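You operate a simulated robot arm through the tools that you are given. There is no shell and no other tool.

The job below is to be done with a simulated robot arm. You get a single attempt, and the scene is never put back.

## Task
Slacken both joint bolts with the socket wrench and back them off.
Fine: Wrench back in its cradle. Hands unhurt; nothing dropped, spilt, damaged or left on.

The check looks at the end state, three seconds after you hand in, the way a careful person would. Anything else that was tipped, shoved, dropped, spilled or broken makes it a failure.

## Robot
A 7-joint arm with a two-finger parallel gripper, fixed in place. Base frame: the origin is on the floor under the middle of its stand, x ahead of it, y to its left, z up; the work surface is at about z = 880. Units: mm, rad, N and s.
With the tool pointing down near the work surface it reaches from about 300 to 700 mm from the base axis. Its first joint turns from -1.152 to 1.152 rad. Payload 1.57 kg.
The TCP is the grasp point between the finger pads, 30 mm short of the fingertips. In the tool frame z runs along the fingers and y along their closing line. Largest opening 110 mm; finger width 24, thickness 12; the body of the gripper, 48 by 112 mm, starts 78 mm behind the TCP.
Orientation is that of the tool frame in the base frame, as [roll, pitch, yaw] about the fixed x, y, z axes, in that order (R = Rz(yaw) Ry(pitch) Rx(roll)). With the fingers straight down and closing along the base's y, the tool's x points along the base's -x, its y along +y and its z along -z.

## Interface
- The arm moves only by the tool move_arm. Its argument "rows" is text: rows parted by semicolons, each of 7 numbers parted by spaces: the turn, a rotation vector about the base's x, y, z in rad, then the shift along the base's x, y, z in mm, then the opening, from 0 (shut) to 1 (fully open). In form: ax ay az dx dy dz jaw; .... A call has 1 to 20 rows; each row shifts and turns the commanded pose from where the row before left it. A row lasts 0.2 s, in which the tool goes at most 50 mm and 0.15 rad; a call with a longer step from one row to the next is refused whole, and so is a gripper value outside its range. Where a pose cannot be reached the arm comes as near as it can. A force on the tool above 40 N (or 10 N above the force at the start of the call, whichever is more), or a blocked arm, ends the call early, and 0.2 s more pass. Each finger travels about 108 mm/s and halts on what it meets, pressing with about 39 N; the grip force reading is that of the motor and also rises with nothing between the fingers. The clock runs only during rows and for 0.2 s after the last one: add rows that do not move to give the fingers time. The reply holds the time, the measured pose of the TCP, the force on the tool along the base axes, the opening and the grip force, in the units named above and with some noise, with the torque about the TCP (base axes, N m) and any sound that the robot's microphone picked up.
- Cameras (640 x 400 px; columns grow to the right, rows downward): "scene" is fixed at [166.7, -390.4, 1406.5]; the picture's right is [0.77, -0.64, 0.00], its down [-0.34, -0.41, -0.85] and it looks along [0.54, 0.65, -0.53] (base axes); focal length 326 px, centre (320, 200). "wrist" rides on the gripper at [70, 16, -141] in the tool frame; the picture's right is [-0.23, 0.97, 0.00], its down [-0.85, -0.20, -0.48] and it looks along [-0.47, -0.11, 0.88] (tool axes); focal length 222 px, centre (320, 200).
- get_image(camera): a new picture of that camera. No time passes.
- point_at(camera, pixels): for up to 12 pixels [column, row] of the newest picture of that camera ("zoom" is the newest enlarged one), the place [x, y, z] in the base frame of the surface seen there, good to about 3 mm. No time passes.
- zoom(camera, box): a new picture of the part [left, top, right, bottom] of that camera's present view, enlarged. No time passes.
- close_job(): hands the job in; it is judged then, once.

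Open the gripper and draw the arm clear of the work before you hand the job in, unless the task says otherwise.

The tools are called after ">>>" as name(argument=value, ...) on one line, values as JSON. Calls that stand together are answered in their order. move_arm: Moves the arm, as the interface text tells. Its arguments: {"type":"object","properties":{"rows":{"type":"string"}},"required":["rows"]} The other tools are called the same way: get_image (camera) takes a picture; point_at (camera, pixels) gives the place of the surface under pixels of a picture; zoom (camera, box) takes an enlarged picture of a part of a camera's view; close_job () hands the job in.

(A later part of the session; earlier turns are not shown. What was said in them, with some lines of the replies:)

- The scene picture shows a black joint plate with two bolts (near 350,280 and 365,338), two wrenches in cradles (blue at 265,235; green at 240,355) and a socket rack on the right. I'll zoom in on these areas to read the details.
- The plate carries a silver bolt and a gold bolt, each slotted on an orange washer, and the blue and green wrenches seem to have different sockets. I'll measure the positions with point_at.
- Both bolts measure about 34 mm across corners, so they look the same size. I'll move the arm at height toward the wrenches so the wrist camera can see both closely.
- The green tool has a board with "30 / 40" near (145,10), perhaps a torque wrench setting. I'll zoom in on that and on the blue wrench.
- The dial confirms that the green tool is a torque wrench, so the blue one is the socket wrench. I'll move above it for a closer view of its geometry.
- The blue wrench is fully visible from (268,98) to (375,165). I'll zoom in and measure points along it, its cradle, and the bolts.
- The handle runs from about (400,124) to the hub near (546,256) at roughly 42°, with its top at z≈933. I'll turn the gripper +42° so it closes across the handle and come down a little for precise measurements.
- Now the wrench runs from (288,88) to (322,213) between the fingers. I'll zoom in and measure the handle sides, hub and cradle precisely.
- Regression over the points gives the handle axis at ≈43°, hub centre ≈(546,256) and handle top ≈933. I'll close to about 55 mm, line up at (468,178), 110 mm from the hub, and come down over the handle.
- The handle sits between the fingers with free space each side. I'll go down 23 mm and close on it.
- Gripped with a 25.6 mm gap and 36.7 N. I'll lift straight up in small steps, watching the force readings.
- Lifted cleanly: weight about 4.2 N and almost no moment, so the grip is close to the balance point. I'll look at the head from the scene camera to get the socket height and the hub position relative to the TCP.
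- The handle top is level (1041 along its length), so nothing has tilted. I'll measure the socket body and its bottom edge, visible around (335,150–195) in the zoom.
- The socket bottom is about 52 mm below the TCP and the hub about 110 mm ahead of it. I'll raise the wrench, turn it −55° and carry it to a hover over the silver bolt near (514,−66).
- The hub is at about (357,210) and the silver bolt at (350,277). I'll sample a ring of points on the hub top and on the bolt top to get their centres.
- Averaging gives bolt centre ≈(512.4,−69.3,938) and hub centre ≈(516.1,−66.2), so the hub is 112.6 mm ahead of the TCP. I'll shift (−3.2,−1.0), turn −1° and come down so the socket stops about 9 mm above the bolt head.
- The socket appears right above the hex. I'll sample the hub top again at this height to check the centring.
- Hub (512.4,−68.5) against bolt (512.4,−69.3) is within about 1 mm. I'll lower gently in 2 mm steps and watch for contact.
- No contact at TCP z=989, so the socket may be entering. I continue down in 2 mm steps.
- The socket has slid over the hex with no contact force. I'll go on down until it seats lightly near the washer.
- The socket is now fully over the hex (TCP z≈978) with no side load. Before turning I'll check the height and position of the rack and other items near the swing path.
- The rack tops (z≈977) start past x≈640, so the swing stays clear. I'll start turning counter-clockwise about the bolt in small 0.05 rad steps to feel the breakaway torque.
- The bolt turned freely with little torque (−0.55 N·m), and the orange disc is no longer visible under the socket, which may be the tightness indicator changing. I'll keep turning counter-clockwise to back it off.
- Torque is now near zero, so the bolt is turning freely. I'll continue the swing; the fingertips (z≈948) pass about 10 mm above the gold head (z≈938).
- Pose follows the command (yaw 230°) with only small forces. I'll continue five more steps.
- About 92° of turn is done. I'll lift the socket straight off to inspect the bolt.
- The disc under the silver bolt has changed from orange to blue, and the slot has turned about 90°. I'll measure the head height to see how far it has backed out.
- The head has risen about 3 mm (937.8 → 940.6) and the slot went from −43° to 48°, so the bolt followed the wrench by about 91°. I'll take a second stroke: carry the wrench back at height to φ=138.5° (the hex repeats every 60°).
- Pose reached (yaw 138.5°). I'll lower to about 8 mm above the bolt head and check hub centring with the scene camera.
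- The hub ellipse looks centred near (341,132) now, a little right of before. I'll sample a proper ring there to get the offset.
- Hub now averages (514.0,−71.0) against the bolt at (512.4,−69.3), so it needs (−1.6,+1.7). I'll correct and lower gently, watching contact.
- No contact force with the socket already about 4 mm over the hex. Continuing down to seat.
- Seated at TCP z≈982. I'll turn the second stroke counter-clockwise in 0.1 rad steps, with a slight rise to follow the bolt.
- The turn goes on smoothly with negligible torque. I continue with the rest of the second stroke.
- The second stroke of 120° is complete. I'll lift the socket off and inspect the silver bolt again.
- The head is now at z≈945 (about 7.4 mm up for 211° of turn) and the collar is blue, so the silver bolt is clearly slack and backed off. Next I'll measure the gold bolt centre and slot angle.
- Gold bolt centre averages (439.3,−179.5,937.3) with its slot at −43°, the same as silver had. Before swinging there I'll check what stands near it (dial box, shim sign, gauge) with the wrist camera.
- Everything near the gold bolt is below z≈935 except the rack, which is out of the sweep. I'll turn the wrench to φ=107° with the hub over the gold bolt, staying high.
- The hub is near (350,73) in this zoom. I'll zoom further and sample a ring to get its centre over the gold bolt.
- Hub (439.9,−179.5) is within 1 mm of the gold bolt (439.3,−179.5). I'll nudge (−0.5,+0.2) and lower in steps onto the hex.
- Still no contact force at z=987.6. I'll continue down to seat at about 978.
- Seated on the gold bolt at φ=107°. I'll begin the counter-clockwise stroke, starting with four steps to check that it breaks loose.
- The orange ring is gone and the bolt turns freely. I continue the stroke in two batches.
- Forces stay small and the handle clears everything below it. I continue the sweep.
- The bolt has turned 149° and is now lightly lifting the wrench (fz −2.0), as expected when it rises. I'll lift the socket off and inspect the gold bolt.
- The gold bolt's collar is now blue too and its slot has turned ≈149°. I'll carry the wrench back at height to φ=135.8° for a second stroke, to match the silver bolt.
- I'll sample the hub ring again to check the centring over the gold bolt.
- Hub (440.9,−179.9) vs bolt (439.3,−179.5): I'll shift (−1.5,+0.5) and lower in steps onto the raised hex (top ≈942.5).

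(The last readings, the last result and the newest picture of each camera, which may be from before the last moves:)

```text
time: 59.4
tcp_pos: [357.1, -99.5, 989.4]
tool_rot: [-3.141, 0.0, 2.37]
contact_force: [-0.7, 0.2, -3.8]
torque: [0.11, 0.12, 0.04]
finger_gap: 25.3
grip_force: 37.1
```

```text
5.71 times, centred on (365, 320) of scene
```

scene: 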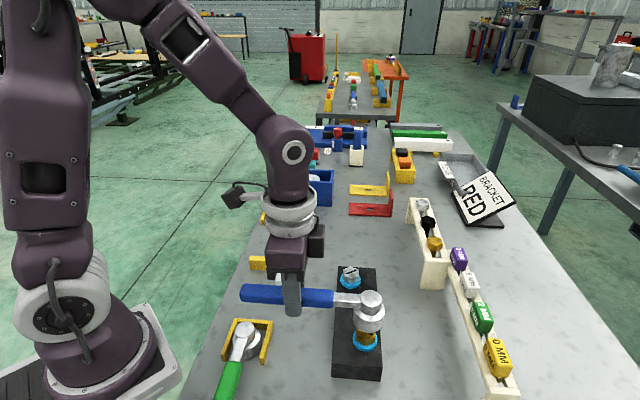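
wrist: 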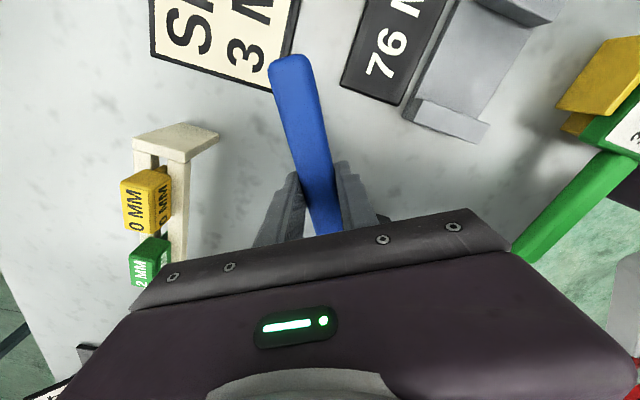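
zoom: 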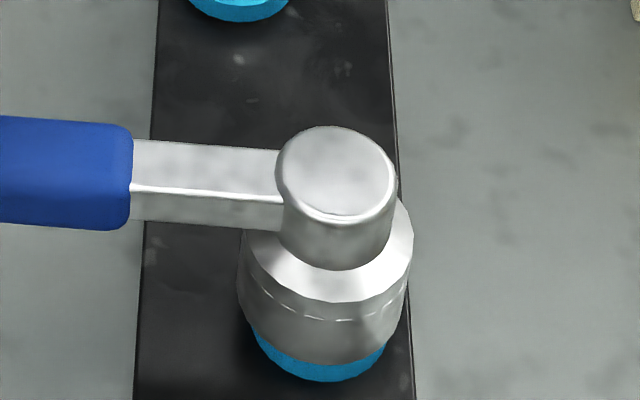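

Engaged about 7 mm with no force. I'll go 3 mm lower and turn the second stroke of 1.1–1.2 rad counter-clockwise, rising slightly with the bolt.

>>> move_arm(rows="0 0 0 0 0 -3 0; 0 0 0 0 0 0 0; 0 0 0.1 -7.55 -8.58 0.2 0; 0 0 0.1 -6.66 -9.30 0.2 0; 0 0 0.1 -5.70 -9.92 0.2 0; 0 0 0.1 -4.68 -10.43 0.2 0; 0 0 0.1 -3.61 -10.85 0.2 0; 0 0 0.1 -2.51 -11.16 0.2 0; 0 0 0 0 0 0 0")

>>> move_arm(rows="0 0 0.1 -1.39 -11.35 0.2 0; 0 0 0.1 -0.24 -11.43 0.2 0; 0 0 0.1 0.89 -11.40 0.2 0; 0 0 0.1 2.03 -11.25 0.2 0; 0 0 0.1 3.15 -11.00 0.2 0; 0 0 0.1 4.22 -10.63 0.2 0; 0 0 0 0 0 0 0")

>>> get_image(camera="scene")

```text
time: 61.4
tcp_pos: [326.9, -159.9, 988.7]
tool_rot: [3.141, -0.001, 2.972]
contact_force: [-0.6, -0.2, -4.6]
torque: [0.03, 0.17, -0.03]
finger_gap: 25.7
grip_force: 36.7
```

```text
time: 63.0
tcp_pos: [334.4, -226.8, 990.4]
tool_rot: [-3.141, 0.002, -2.711]
contact_force: [-0.1, -0.5, -4.4]
torque: [-0.06, 0.15, -0.02]
finger_gap: 25.5
grip_force: 37.3
```

```text
taken
```

scene: 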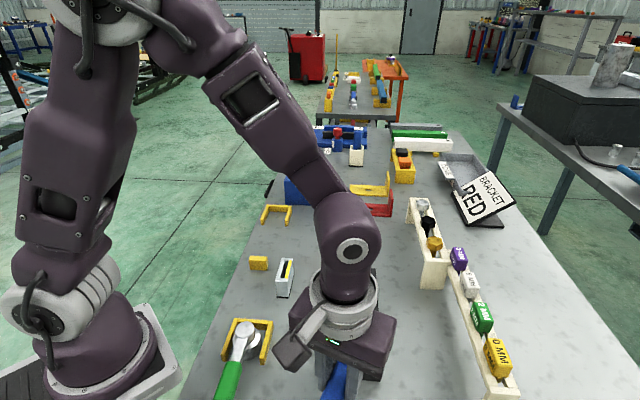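

The second gold stroke is done. I'll lift the socket off and look at both bolts.

>>> move_arm(rows="0 0 0 0 0 6 0; 0 0 0 0 0 10 0; 0 0 0 0 0 20 0; 0 0 0 0 0 30 0; 0 0 0 0 0 40 0; 0 0 0 0 0 20 0; 0 0 0 0 0 0 0")

>>> get_image(camera="scene")

>>> zoom(camera="scene", box=[310, 250, 420, 390])

```text
time: 64.6
tcp_pos: [335.5, -226.3, 1115.3]
tool_rot: [-3.141, 0.0, -2.712]
contact_force: [0.1, 0.0, -4.2]
torque: [-0.07, 0.12, 0.01]
finger_gap: 25.6
grip_force: 37.1
```

```text
taken
```

scene: 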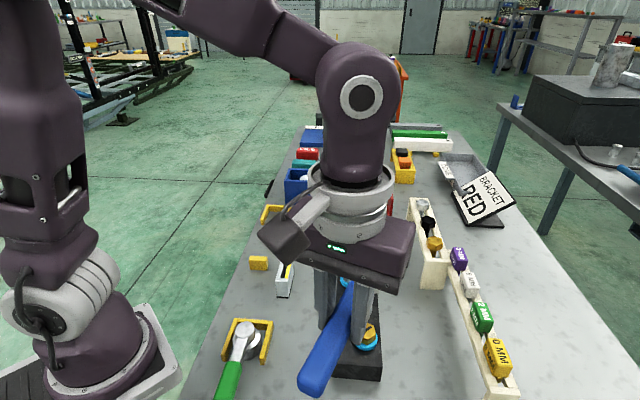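

```text
2.86 times, centred on (365, 320) of scene
```

zoom: 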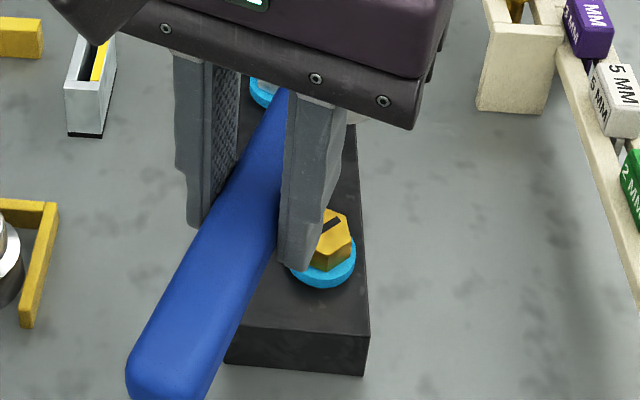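

Both bolts are slack with blue collars. Now I'll carry the wrench at height back to its cradle, turning to the pick-up yaw of 223°.

>>> move_arm(rows="0 0 0.032 13.1 40.2 0 0; 0 0 0.032 13.1 40.2 0 0; 0 0 0.032 13.1 40.2 0 0; 0 0 0.032 13.1 40.2 0 0; 0 0 0.032 13.1 40.2 0 0; 0 0 0.032 13.1 40.2 0 0; 0 0 0.032 13.1 40.2 0 0; 0 0 0.032 13.1 40.2 0 0; 0 0 0.032 13.1 40.2 0 0; 0 0 0.0326 13.1 40.2 0 0; 0 0 0 0 0 -30 0; 0 0 0 0 0 -30 0; 0 0 0 0 0 0 0; 0 0 0 0 0 0 0")

>>> get_image(camera="scene")

>>> zoom(camera="scene", box=[310, 250, 420, 390])

>>> zoom(camera="scene", box=[240, 170, 310, 230])

```text
time: 67.6
tcp_pos: [466.4, 175.6, 1054.2]
tool_rot: [3.141, 0.001, -2.392]
contact_force: [0.1, -0.7, -3.7]
torque: [-0.11, 0.11, -0.03]
finger_gap: 25.7
grip_force: 37.1
```

```text
taken
```

scene: 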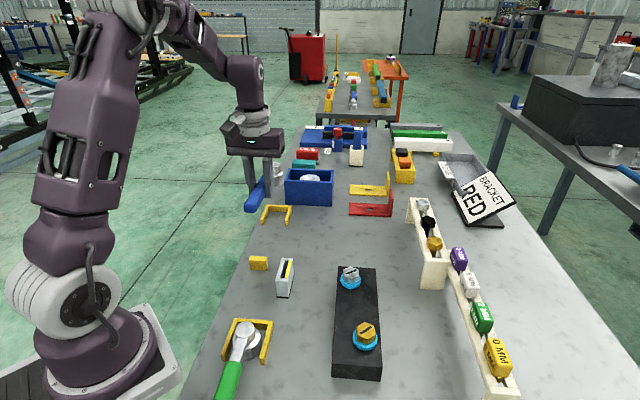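

```text
2.86 times, centred on (365, 320) of scene
```

zoom: 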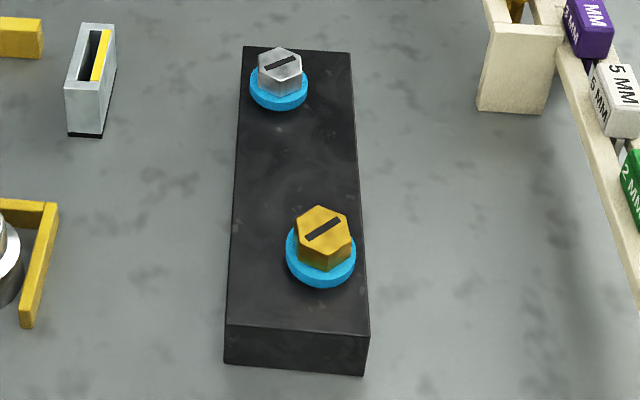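

```text
6.67 times, centred on (275, 200) of scene
```

zoom: 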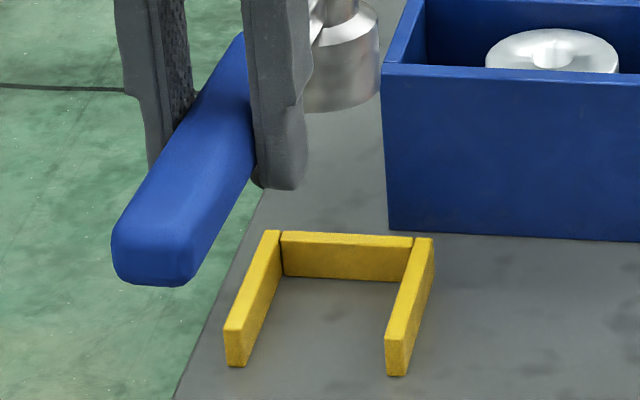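

Both heads stand proud with blue collars. While here I'll zoom in on each bolt to check how far they are backed off before parking the wrench.

>>> zoom(camera="scene", box=[328, 258, 376, 298])

>>> zoom(camera="scene", box=[340, 314, 388, 354])

>>> point_at(camera="zoom", pixels=[[310, 170], [340, 130], [290, 190], [350, 180], [320, 210], [330, 330], [240, 290], [415, 290], [300, 345], [320, 375], [380, 350], [450, 350]])

```text
10.00 times, centred on (352, 278) of scene
```

zoom: 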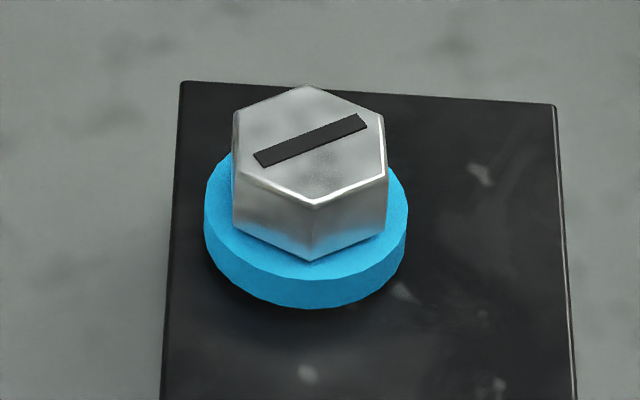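

```text
10.00 times, centred on (364, 334) of scene
```

zoom: 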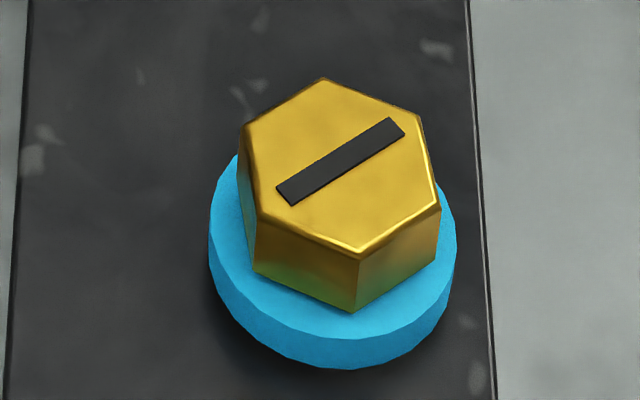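

```text
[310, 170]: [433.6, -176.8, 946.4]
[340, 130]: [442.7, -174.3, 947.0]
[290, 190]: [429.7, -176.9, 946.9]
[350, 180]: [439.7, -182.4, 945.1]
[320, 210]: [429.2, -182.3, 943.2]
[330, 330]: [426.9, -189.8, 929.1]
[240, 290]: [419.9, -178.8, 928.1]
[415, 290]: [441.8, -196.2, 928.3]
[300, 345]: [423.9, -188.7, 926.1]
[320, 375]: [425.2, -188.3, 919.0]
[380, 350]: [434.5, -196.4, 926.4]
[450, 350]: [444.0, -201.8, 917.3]
```

Both heads now stand at z≈945–946, about 8 mm up, with the collars clear of the plate. Now I'll measure the cradle's arms in the scene view so I can put the socket back accurately.

>>> zoom(camera="scene", box=[240, 170, 310, 230])

>>> point_at(camera="zoom", pixels=[[272, 240], [262, 262], [252, 283], [242, 304], [233, 324], [423, 246], [417, 270], [410, 293], [403, 316], [397, 334], [300, 237], [380, 241]])

>>> point_at(camera="zoom", pixels=[[325, 238], [350, 239], [400, 241], [268, 250], [247, 294], [420, 258], [407, 304], [340, 40], [345, 70], [365, 60], [330, 100], [320, 60]])

```text
6.67 times, centred on (275, 200) of scene
```

zoom: 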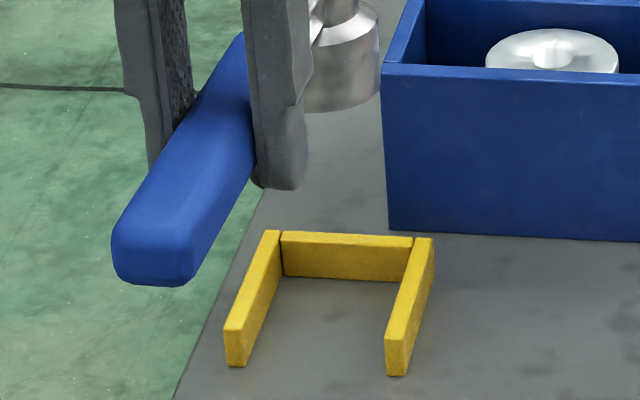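

```text
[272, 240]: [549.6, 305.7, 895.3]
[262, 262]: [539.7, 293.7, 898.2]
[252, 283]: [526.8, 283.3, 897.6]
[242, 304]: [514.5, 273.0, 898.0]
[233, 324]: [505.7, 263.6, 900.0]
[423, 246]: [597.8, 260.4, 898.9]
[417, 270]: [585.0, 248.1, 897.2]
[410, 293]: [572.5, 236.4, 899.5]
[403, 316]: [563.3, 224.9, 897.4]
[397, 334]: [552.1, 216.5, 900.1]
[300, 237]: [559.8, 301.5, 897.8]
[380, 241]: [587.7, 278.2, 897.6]
```

```text
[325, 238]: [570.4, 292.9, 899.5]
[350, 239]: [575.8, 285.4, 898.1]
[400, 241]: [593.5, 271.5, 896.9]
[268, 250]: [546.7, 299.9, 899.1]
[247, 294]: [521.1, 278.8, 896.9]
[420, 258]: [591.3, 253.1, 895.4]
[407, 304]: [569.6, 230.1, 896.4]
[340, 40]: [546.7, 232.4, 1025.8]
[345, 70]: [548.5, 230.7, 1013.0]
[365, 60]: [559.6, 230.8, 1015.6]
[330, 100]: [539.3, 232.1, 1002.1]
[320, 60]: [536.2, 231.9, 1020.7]
```

The cradle axis is ≈43.8° and its centre line puts the hub target at ≈(546.5,256.5). I'll turn +0.0145 rad, shift (−0.9,+1.7) and lower to just above the cradle arms (tops at z≈899).

>>> move_arm(rows="0 0 0.0145 -0.9 1.7 0 0; 0 0 0 0 0 -40 0; 0 0 0 0 0 -40 0; 0 0 0 0 0 -12 0; 0 0 0 0 0 0 0; 0 0 0 0 0 0 0")

>>> zoom(camera="scene", box=[240, 180, 310, 240])

>>> zoom(camera="scene", box=[240, 190, 310, 280])

>>> get_image(camera="wrist")

```text
time: 69.0
tcp_pos: [464.0, 177.9, 965.1]
tool_rot: [3.141, -0.001, -2.378]
contact_force: [0.3, 0.4, -4.1]
torque: [-0.08, 0.08, 0.01]
finger_gap: 25.4
grip_force: 36.9
```

```text
6.67 times, centred on (275, 210) of scene
```

zoom: 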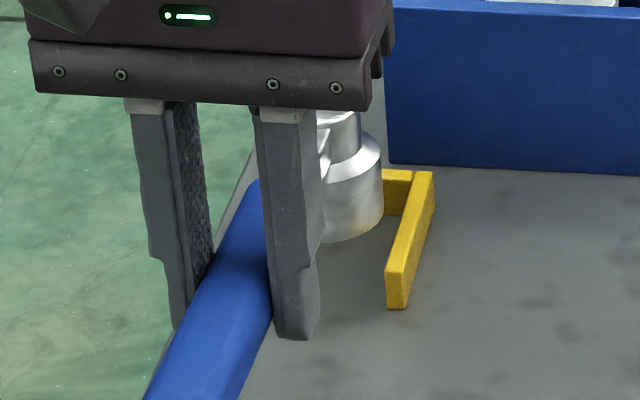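

```text
4.44 times, centred on (275, 235) of scene
```

zoom: 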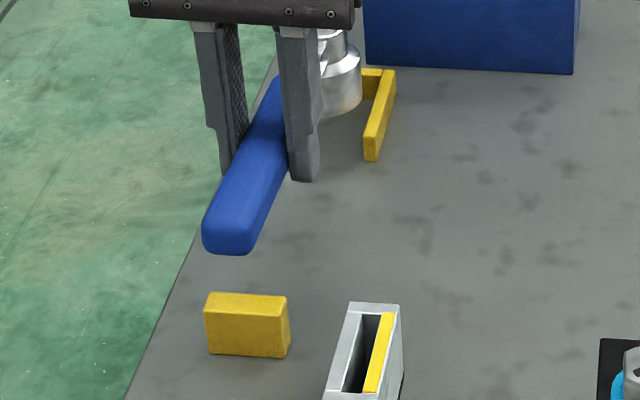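

```text
taken
```

wrist: 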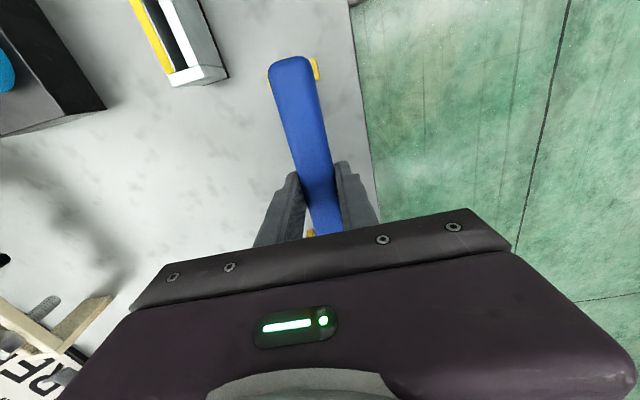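

Comparing with the starting picture, the hub column matches but the handle end sits about 4 mm left, so the wrench lay nearer 44.6–45°. I'll turn +0.014 rad about the hub and lower into the cradle, watching for side forces.

>>> move_arm(rows="0 0 0.014 1.1 -1.2 0 0; 0 0 0 0 0 -8 0; 0 0 0 0 0 -6 0; 0 0 0 0 0 -5 0; 0 0 0 0 0 -4 0; 0 0 0 0 0 0 0")

>>> zoom(camera="scene", box=[235, 190, 315, 280])

>>> get_image(camera="wrist")

```text
time: 70.4
tcp_pos: [467.2, 175.2, 940.9]
tool_rot: [-3.141, 0.0, -2.361]
contact_force: [-0.5, -0.3, -4.7]
torque: [-0.15, 0.11, 0.01]
finger_gap: 25.5
grip_force: 36.9
```

```text
4.44 times, centred on (275, 235) of scene
```

zoom: 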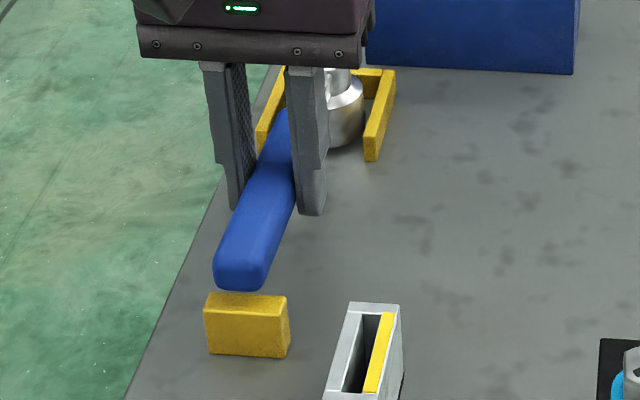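

```text
taken
```

wrist: 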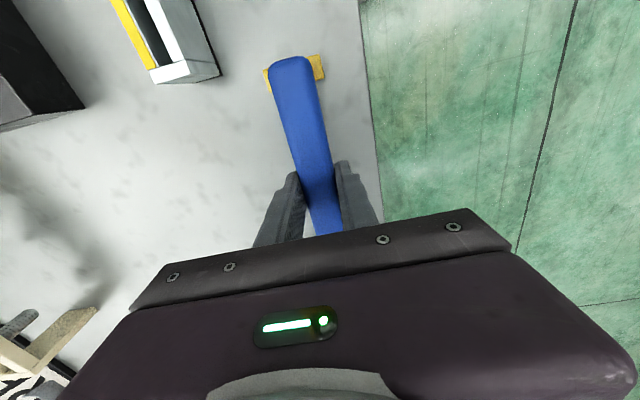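

The handle end (214–265) and socket edge (363) now match the starting picture within a pixel or so. I'll lower in small steps until the table/cradle takes the weight.

>>> move_arm(rows="0 0 0 0 0 -2 0; 0 0 0 0 0 -2 0; 0 0 0 0 0 -1 0; 0 0 0 0 0 0 0")

```text
time: 71.4
tcp_pos: [465.9, 177.1, 935.7]
tool_rot: [3.141, 0.001, -2.363]
contact_force: [-6.1, -5.7, 9.1]
torque: [0.88, -0.87, 0.09]
finger_gap: 25.6
grip_force: 36.8
```

Contact at the socket (fz +9, moment from the hub end). I'll check the picture to see that the socket sits on the table inside the cradle and the handle meets its rest.

>>> zoom(camera="scene", box=[235, 190, 315, 280])

>>> zoom(camera="scene", box=[262, 195, 302, 225])

>>> zoom(camera="scene", box=[240, 240, 280, 270])

```text
4.44 times, centred on (275, 235) of scene
```

zoom: 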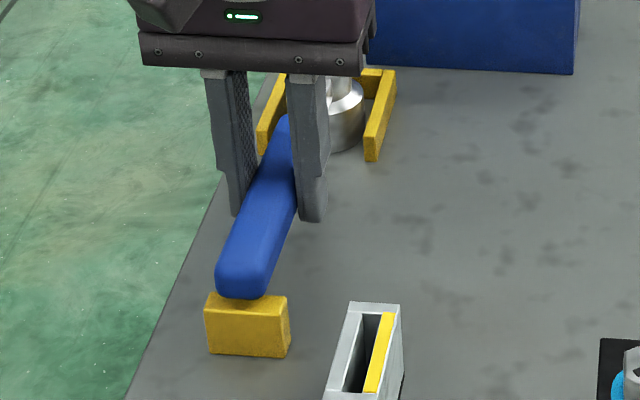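

```text
13.33 times, centred on (282, 210) of scene
```

zoom: 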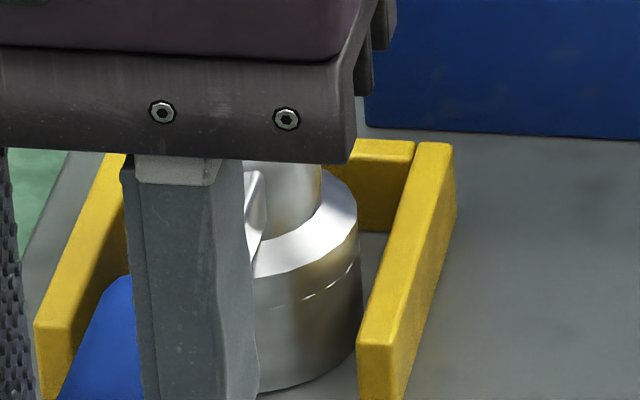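

```text
13.33 times, centred on (260, 255) of scene
```

zoom: 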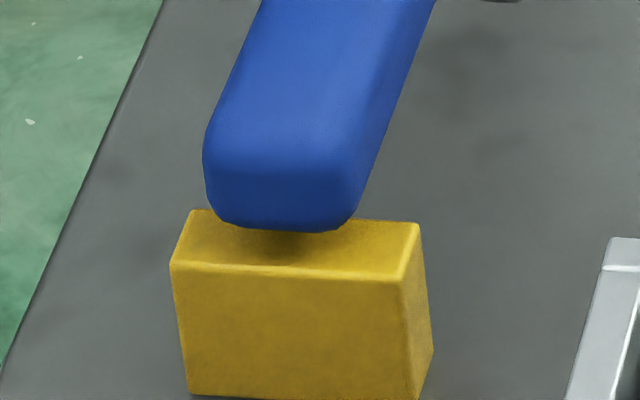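

The socket is inside the cradle on the table, and the handle end hangs about 3 mm above its rest, roughly 2 mm too far forward. I'll raise 2 mm, shift back 2 mm along the axis, lower lightly and read the forces.

>>> move_arm(rows="0 0 0 0 0 2 0; 0 0 0 -1.4 -1.4 0 0; 0 0 0 0 0 -1 0; 0 0 0 0 0 -0.6 0; 0 0 0 0 0 0 0")

>>> zoom(camera="scene", box=[235, 190, 315, 280])

>>> get_image(camera="wrist")

```text
time: 72.6
tcp_pos: [463.9, 174.6, 935.9]
tool_rot: [3.141, 0.0, -2.364]
contact_force: [0.6, 0.3, -3.7]
torque: [-0.12, 0.13, 0.0]
finger_gap: 25.6
grip_force: 36.8
```

```text
4.44 times, centred on (275, 235) of scene
```

zoom: 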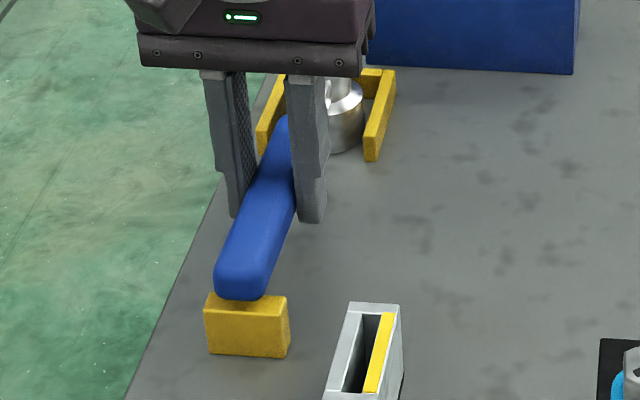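

```text
taken
```

wrist: 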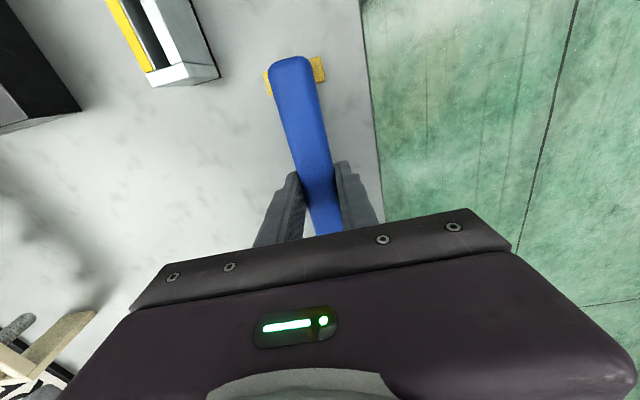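

The wrench hangs just clear of the table, slightly nose-down, with the handle ≈3 mm above its rest. I'll tilt by 0.015 rad to level it, then lower until the forces show support.

>>> move_arm(rows="0.0106 -0.0106 0 0 0 0 0; 0 0 0 0 0 -1 0; 0 0 0 0 0 -0.7 0; 0 0 0 0 0 0 0")

>>> zoom(camera="scene", box=[235, 190, 315, 280])

```text
time: 73.6
tcp_pos: [465.9, 175.7, 935.1]
tool_rot: [3.141, 0.015, -2.363]
contact_force: [-0.3, -0.3, -3.4]
torque: [-0.14, 0.13, -0.02]
finger_gap: 25.6
grip_force: 37.3
```

```text
4.44 times, centred on (275, 235) of scene
```

zoom: 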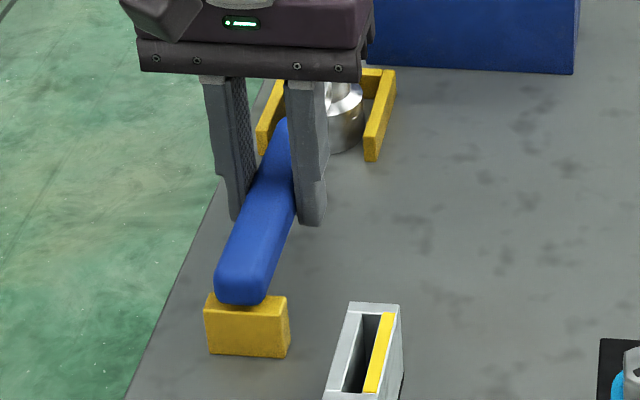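

Still carrying the full weight (fz −3.4) and the handle is now close to the rest. I'll lower in half-millimetre steps until support shows.

>>> move_arm(rows="0 0 0 0 0 -0.7 0; 0 0 0 0 0 -0.5 0; 0 0 0 0 0 0 0")

```text
time: 74.4
tcp_pos: [464.4, 174.8, 934.4]
tool_rot: [3.141, 0.015, -2.362]
contact_force: [-3.4, -3.7, 7.1]
torque: [0.74, -0.72, 0.04]
finger_gap: 25.8
grip_force: 36.7
```

The socket is on the table again. I'll back off 0.5 mm to unload, look at the handle gap, and then open the fingers gently.

>>> move_arm(rows="0 0 0 0 0 0.5 0; 0 0 0 0 0 0 0")

>>> zoom(camera="scene", box=[240, 240, 280, 270])

>>> zoom(camera="scene", box=[262, 195, 302, 225])

```text
time: 75.0
tcp_pos: [464.3, 174.8, 933.5]
tool_rot: [-3.142, 0.014, -2.364]
contact_force: [0.9, -1.8, -1.1]
torque: [0.14, -0.28, -0.21]
finger_gap: 25.5
grip_force: 36.9
```

```text
13.33 times, centred on (260, 255) of scene
```

zoom: 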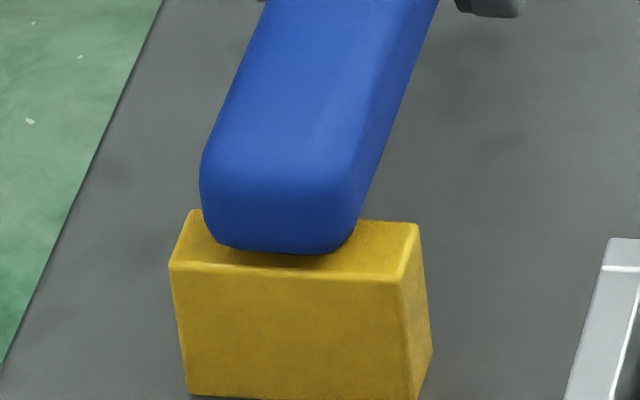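

```text
13.33 times, centred on (282, 210) of scene
```

zoom: 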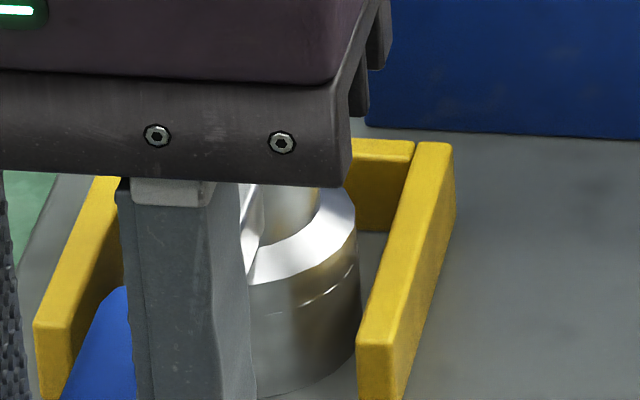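

The load is nearly zero and the handle end is at the rest. I'll open the fingers gradually.

>>> move_arm(rows="0 0 0 0 0 0 0.2; 0 0 0 0 0 0 0.24; 0 0 0 0 0 0 0.27; 0 0 0 0 0 0 0.32; 0 0 0 0 0 0 0.4; 0 0 0 0 0 0 0.5; 0 0 0 0 0 0 0.55; 0 0 0 0 0 0 0.55")

>>> zoom(camera="scene", box=[235, 190, 315, 280])

>>> get_image(camera="wrist")

```text
time: 76.8
tcp_pos: [464.5, 176.2, 935.0]
tool_rot: [3.141, 0.013, -2.364]
contact_force: [-0.1, 0.0, 0.2]
torque: [0.01, -0.01, -0.05]
finger_gap: 60.5
grip_force: 0.0
```

```text
4.44 times, centred on (275, 235) of scene
```

zoom: 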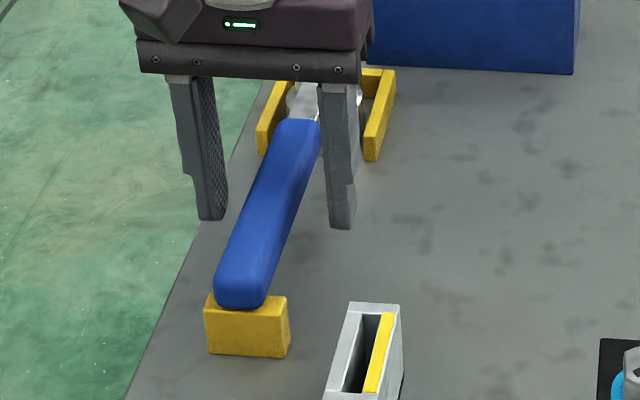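

```text
taken
```

wrist: 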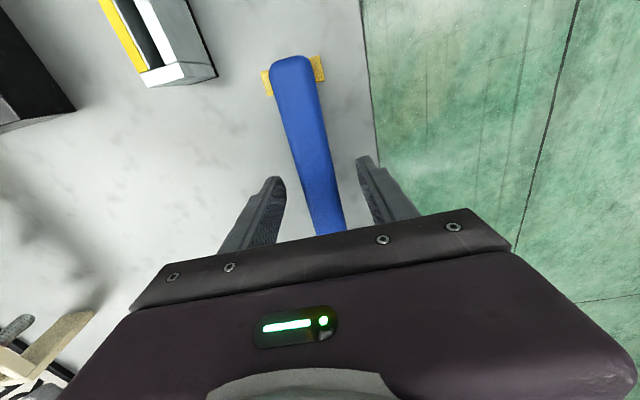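

The wrench rests freely in its cradle and the fingers are clear on both sides. I'll rise straight up, undo the small tilt and then look at it.

>>> move_arm(rows="0 0 0 0 0 15 0.55; 0 0 0 0 0 30 0.55; 0 0 0 0 0 40 0.55; -0.0106 0.0106 0 0 0 45 0.55; 0 0 0 0 0 45 0.55; 0 0 0 -10 -30 30 0.8; 0 0 0 -10 -40 20 1; 0 0 0 -10 -40 20 1; 0 0 0 -10 -40 0 1; 0 0 0 0 0 0 1; 0 0 0 0 0 0 1")

>>> get_image(camera="scene")

>>> zoom(camera="scene", box=[235, 190, 315, 280])

>>> zoom(camera="scene", box=[310, 250, 420, 390])

>>> get_image(camera="wrist")

```text
time: 79.2
tcp_pos: [424.5, 23.9, 1179.8]
tool_rot: [-3.141, 0.0, -2.363]
contact_force: [0.0, 0.5, -0.9]
torque: [0.0, -0.01, -0.01]
finger_gap: 109.8
grip_force: 0.1
```

```text
taken
```

scene: 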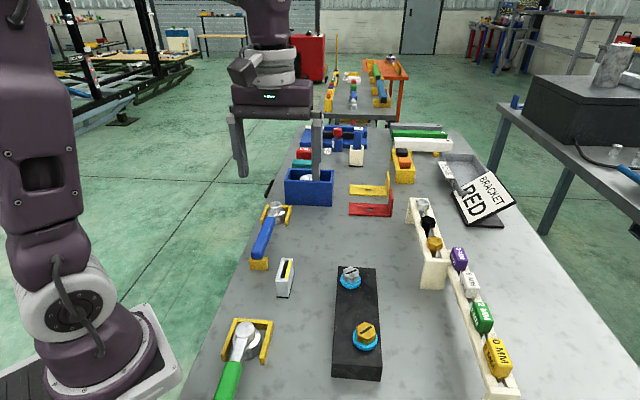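

```text
4.44 times, centred on (275, 235) of scene
```

zoom: 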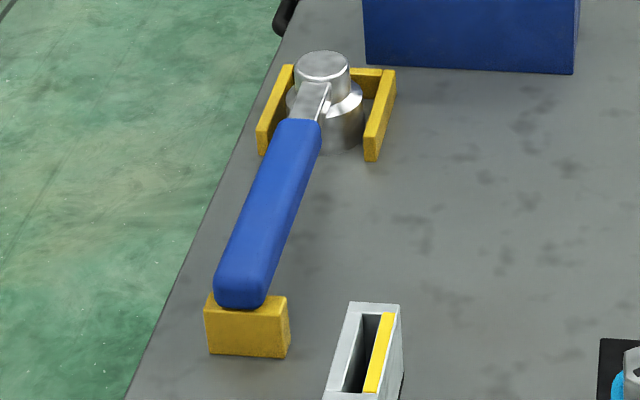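

```text
2.86 times, centred on (365, 320) of scene
```

zoom: 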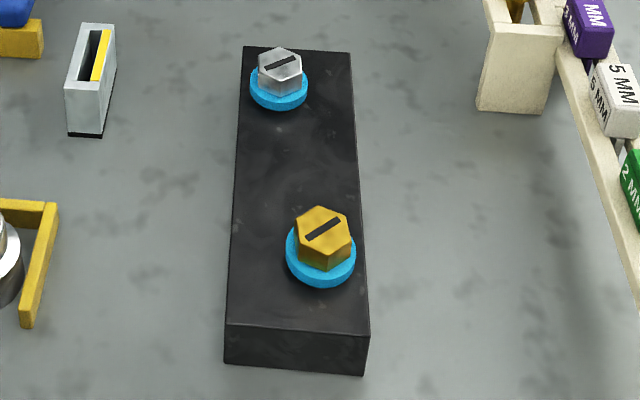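

```text
taken
```

wrist: 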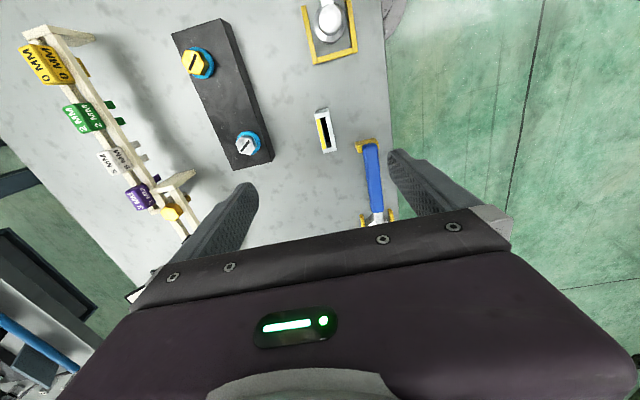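

The wrench sits in its cradle as at the start, both bolts show blue collars and stand about 8 mm proud, the plate has not moved, and the arm is clear with the gripper open. I'm handing in the job.

>>> close_job()

```text
The job is handed in.
```

Both joint bolts are slack and backed off, and the socket wrench is back in its cradle. The job is handed in.

- **Silver bolt:** turned back about 211° in two strokes. Its head rose about 7 mm.
- **Gold bolt:** turned back about 218° in two strokes. Its head rose about 8 mm.
- **Collars:** the discs under both heads went from orange to blue once the bolts came loose.
- **Wrench:** I used the blue one; the green one is a torque wrench with a dial. In the last picture it lies almost exactly where it started, handle on its rest.
- **Rest of the bench:** the last picture shows nothing knocked or moved, and the joint plate hasn't shifted. The gripper is open and clear of the work.

The task did not say how far to back the bolts off. I stopped at a bit over half a turn each, so if a full turn was expected, they would fall short.
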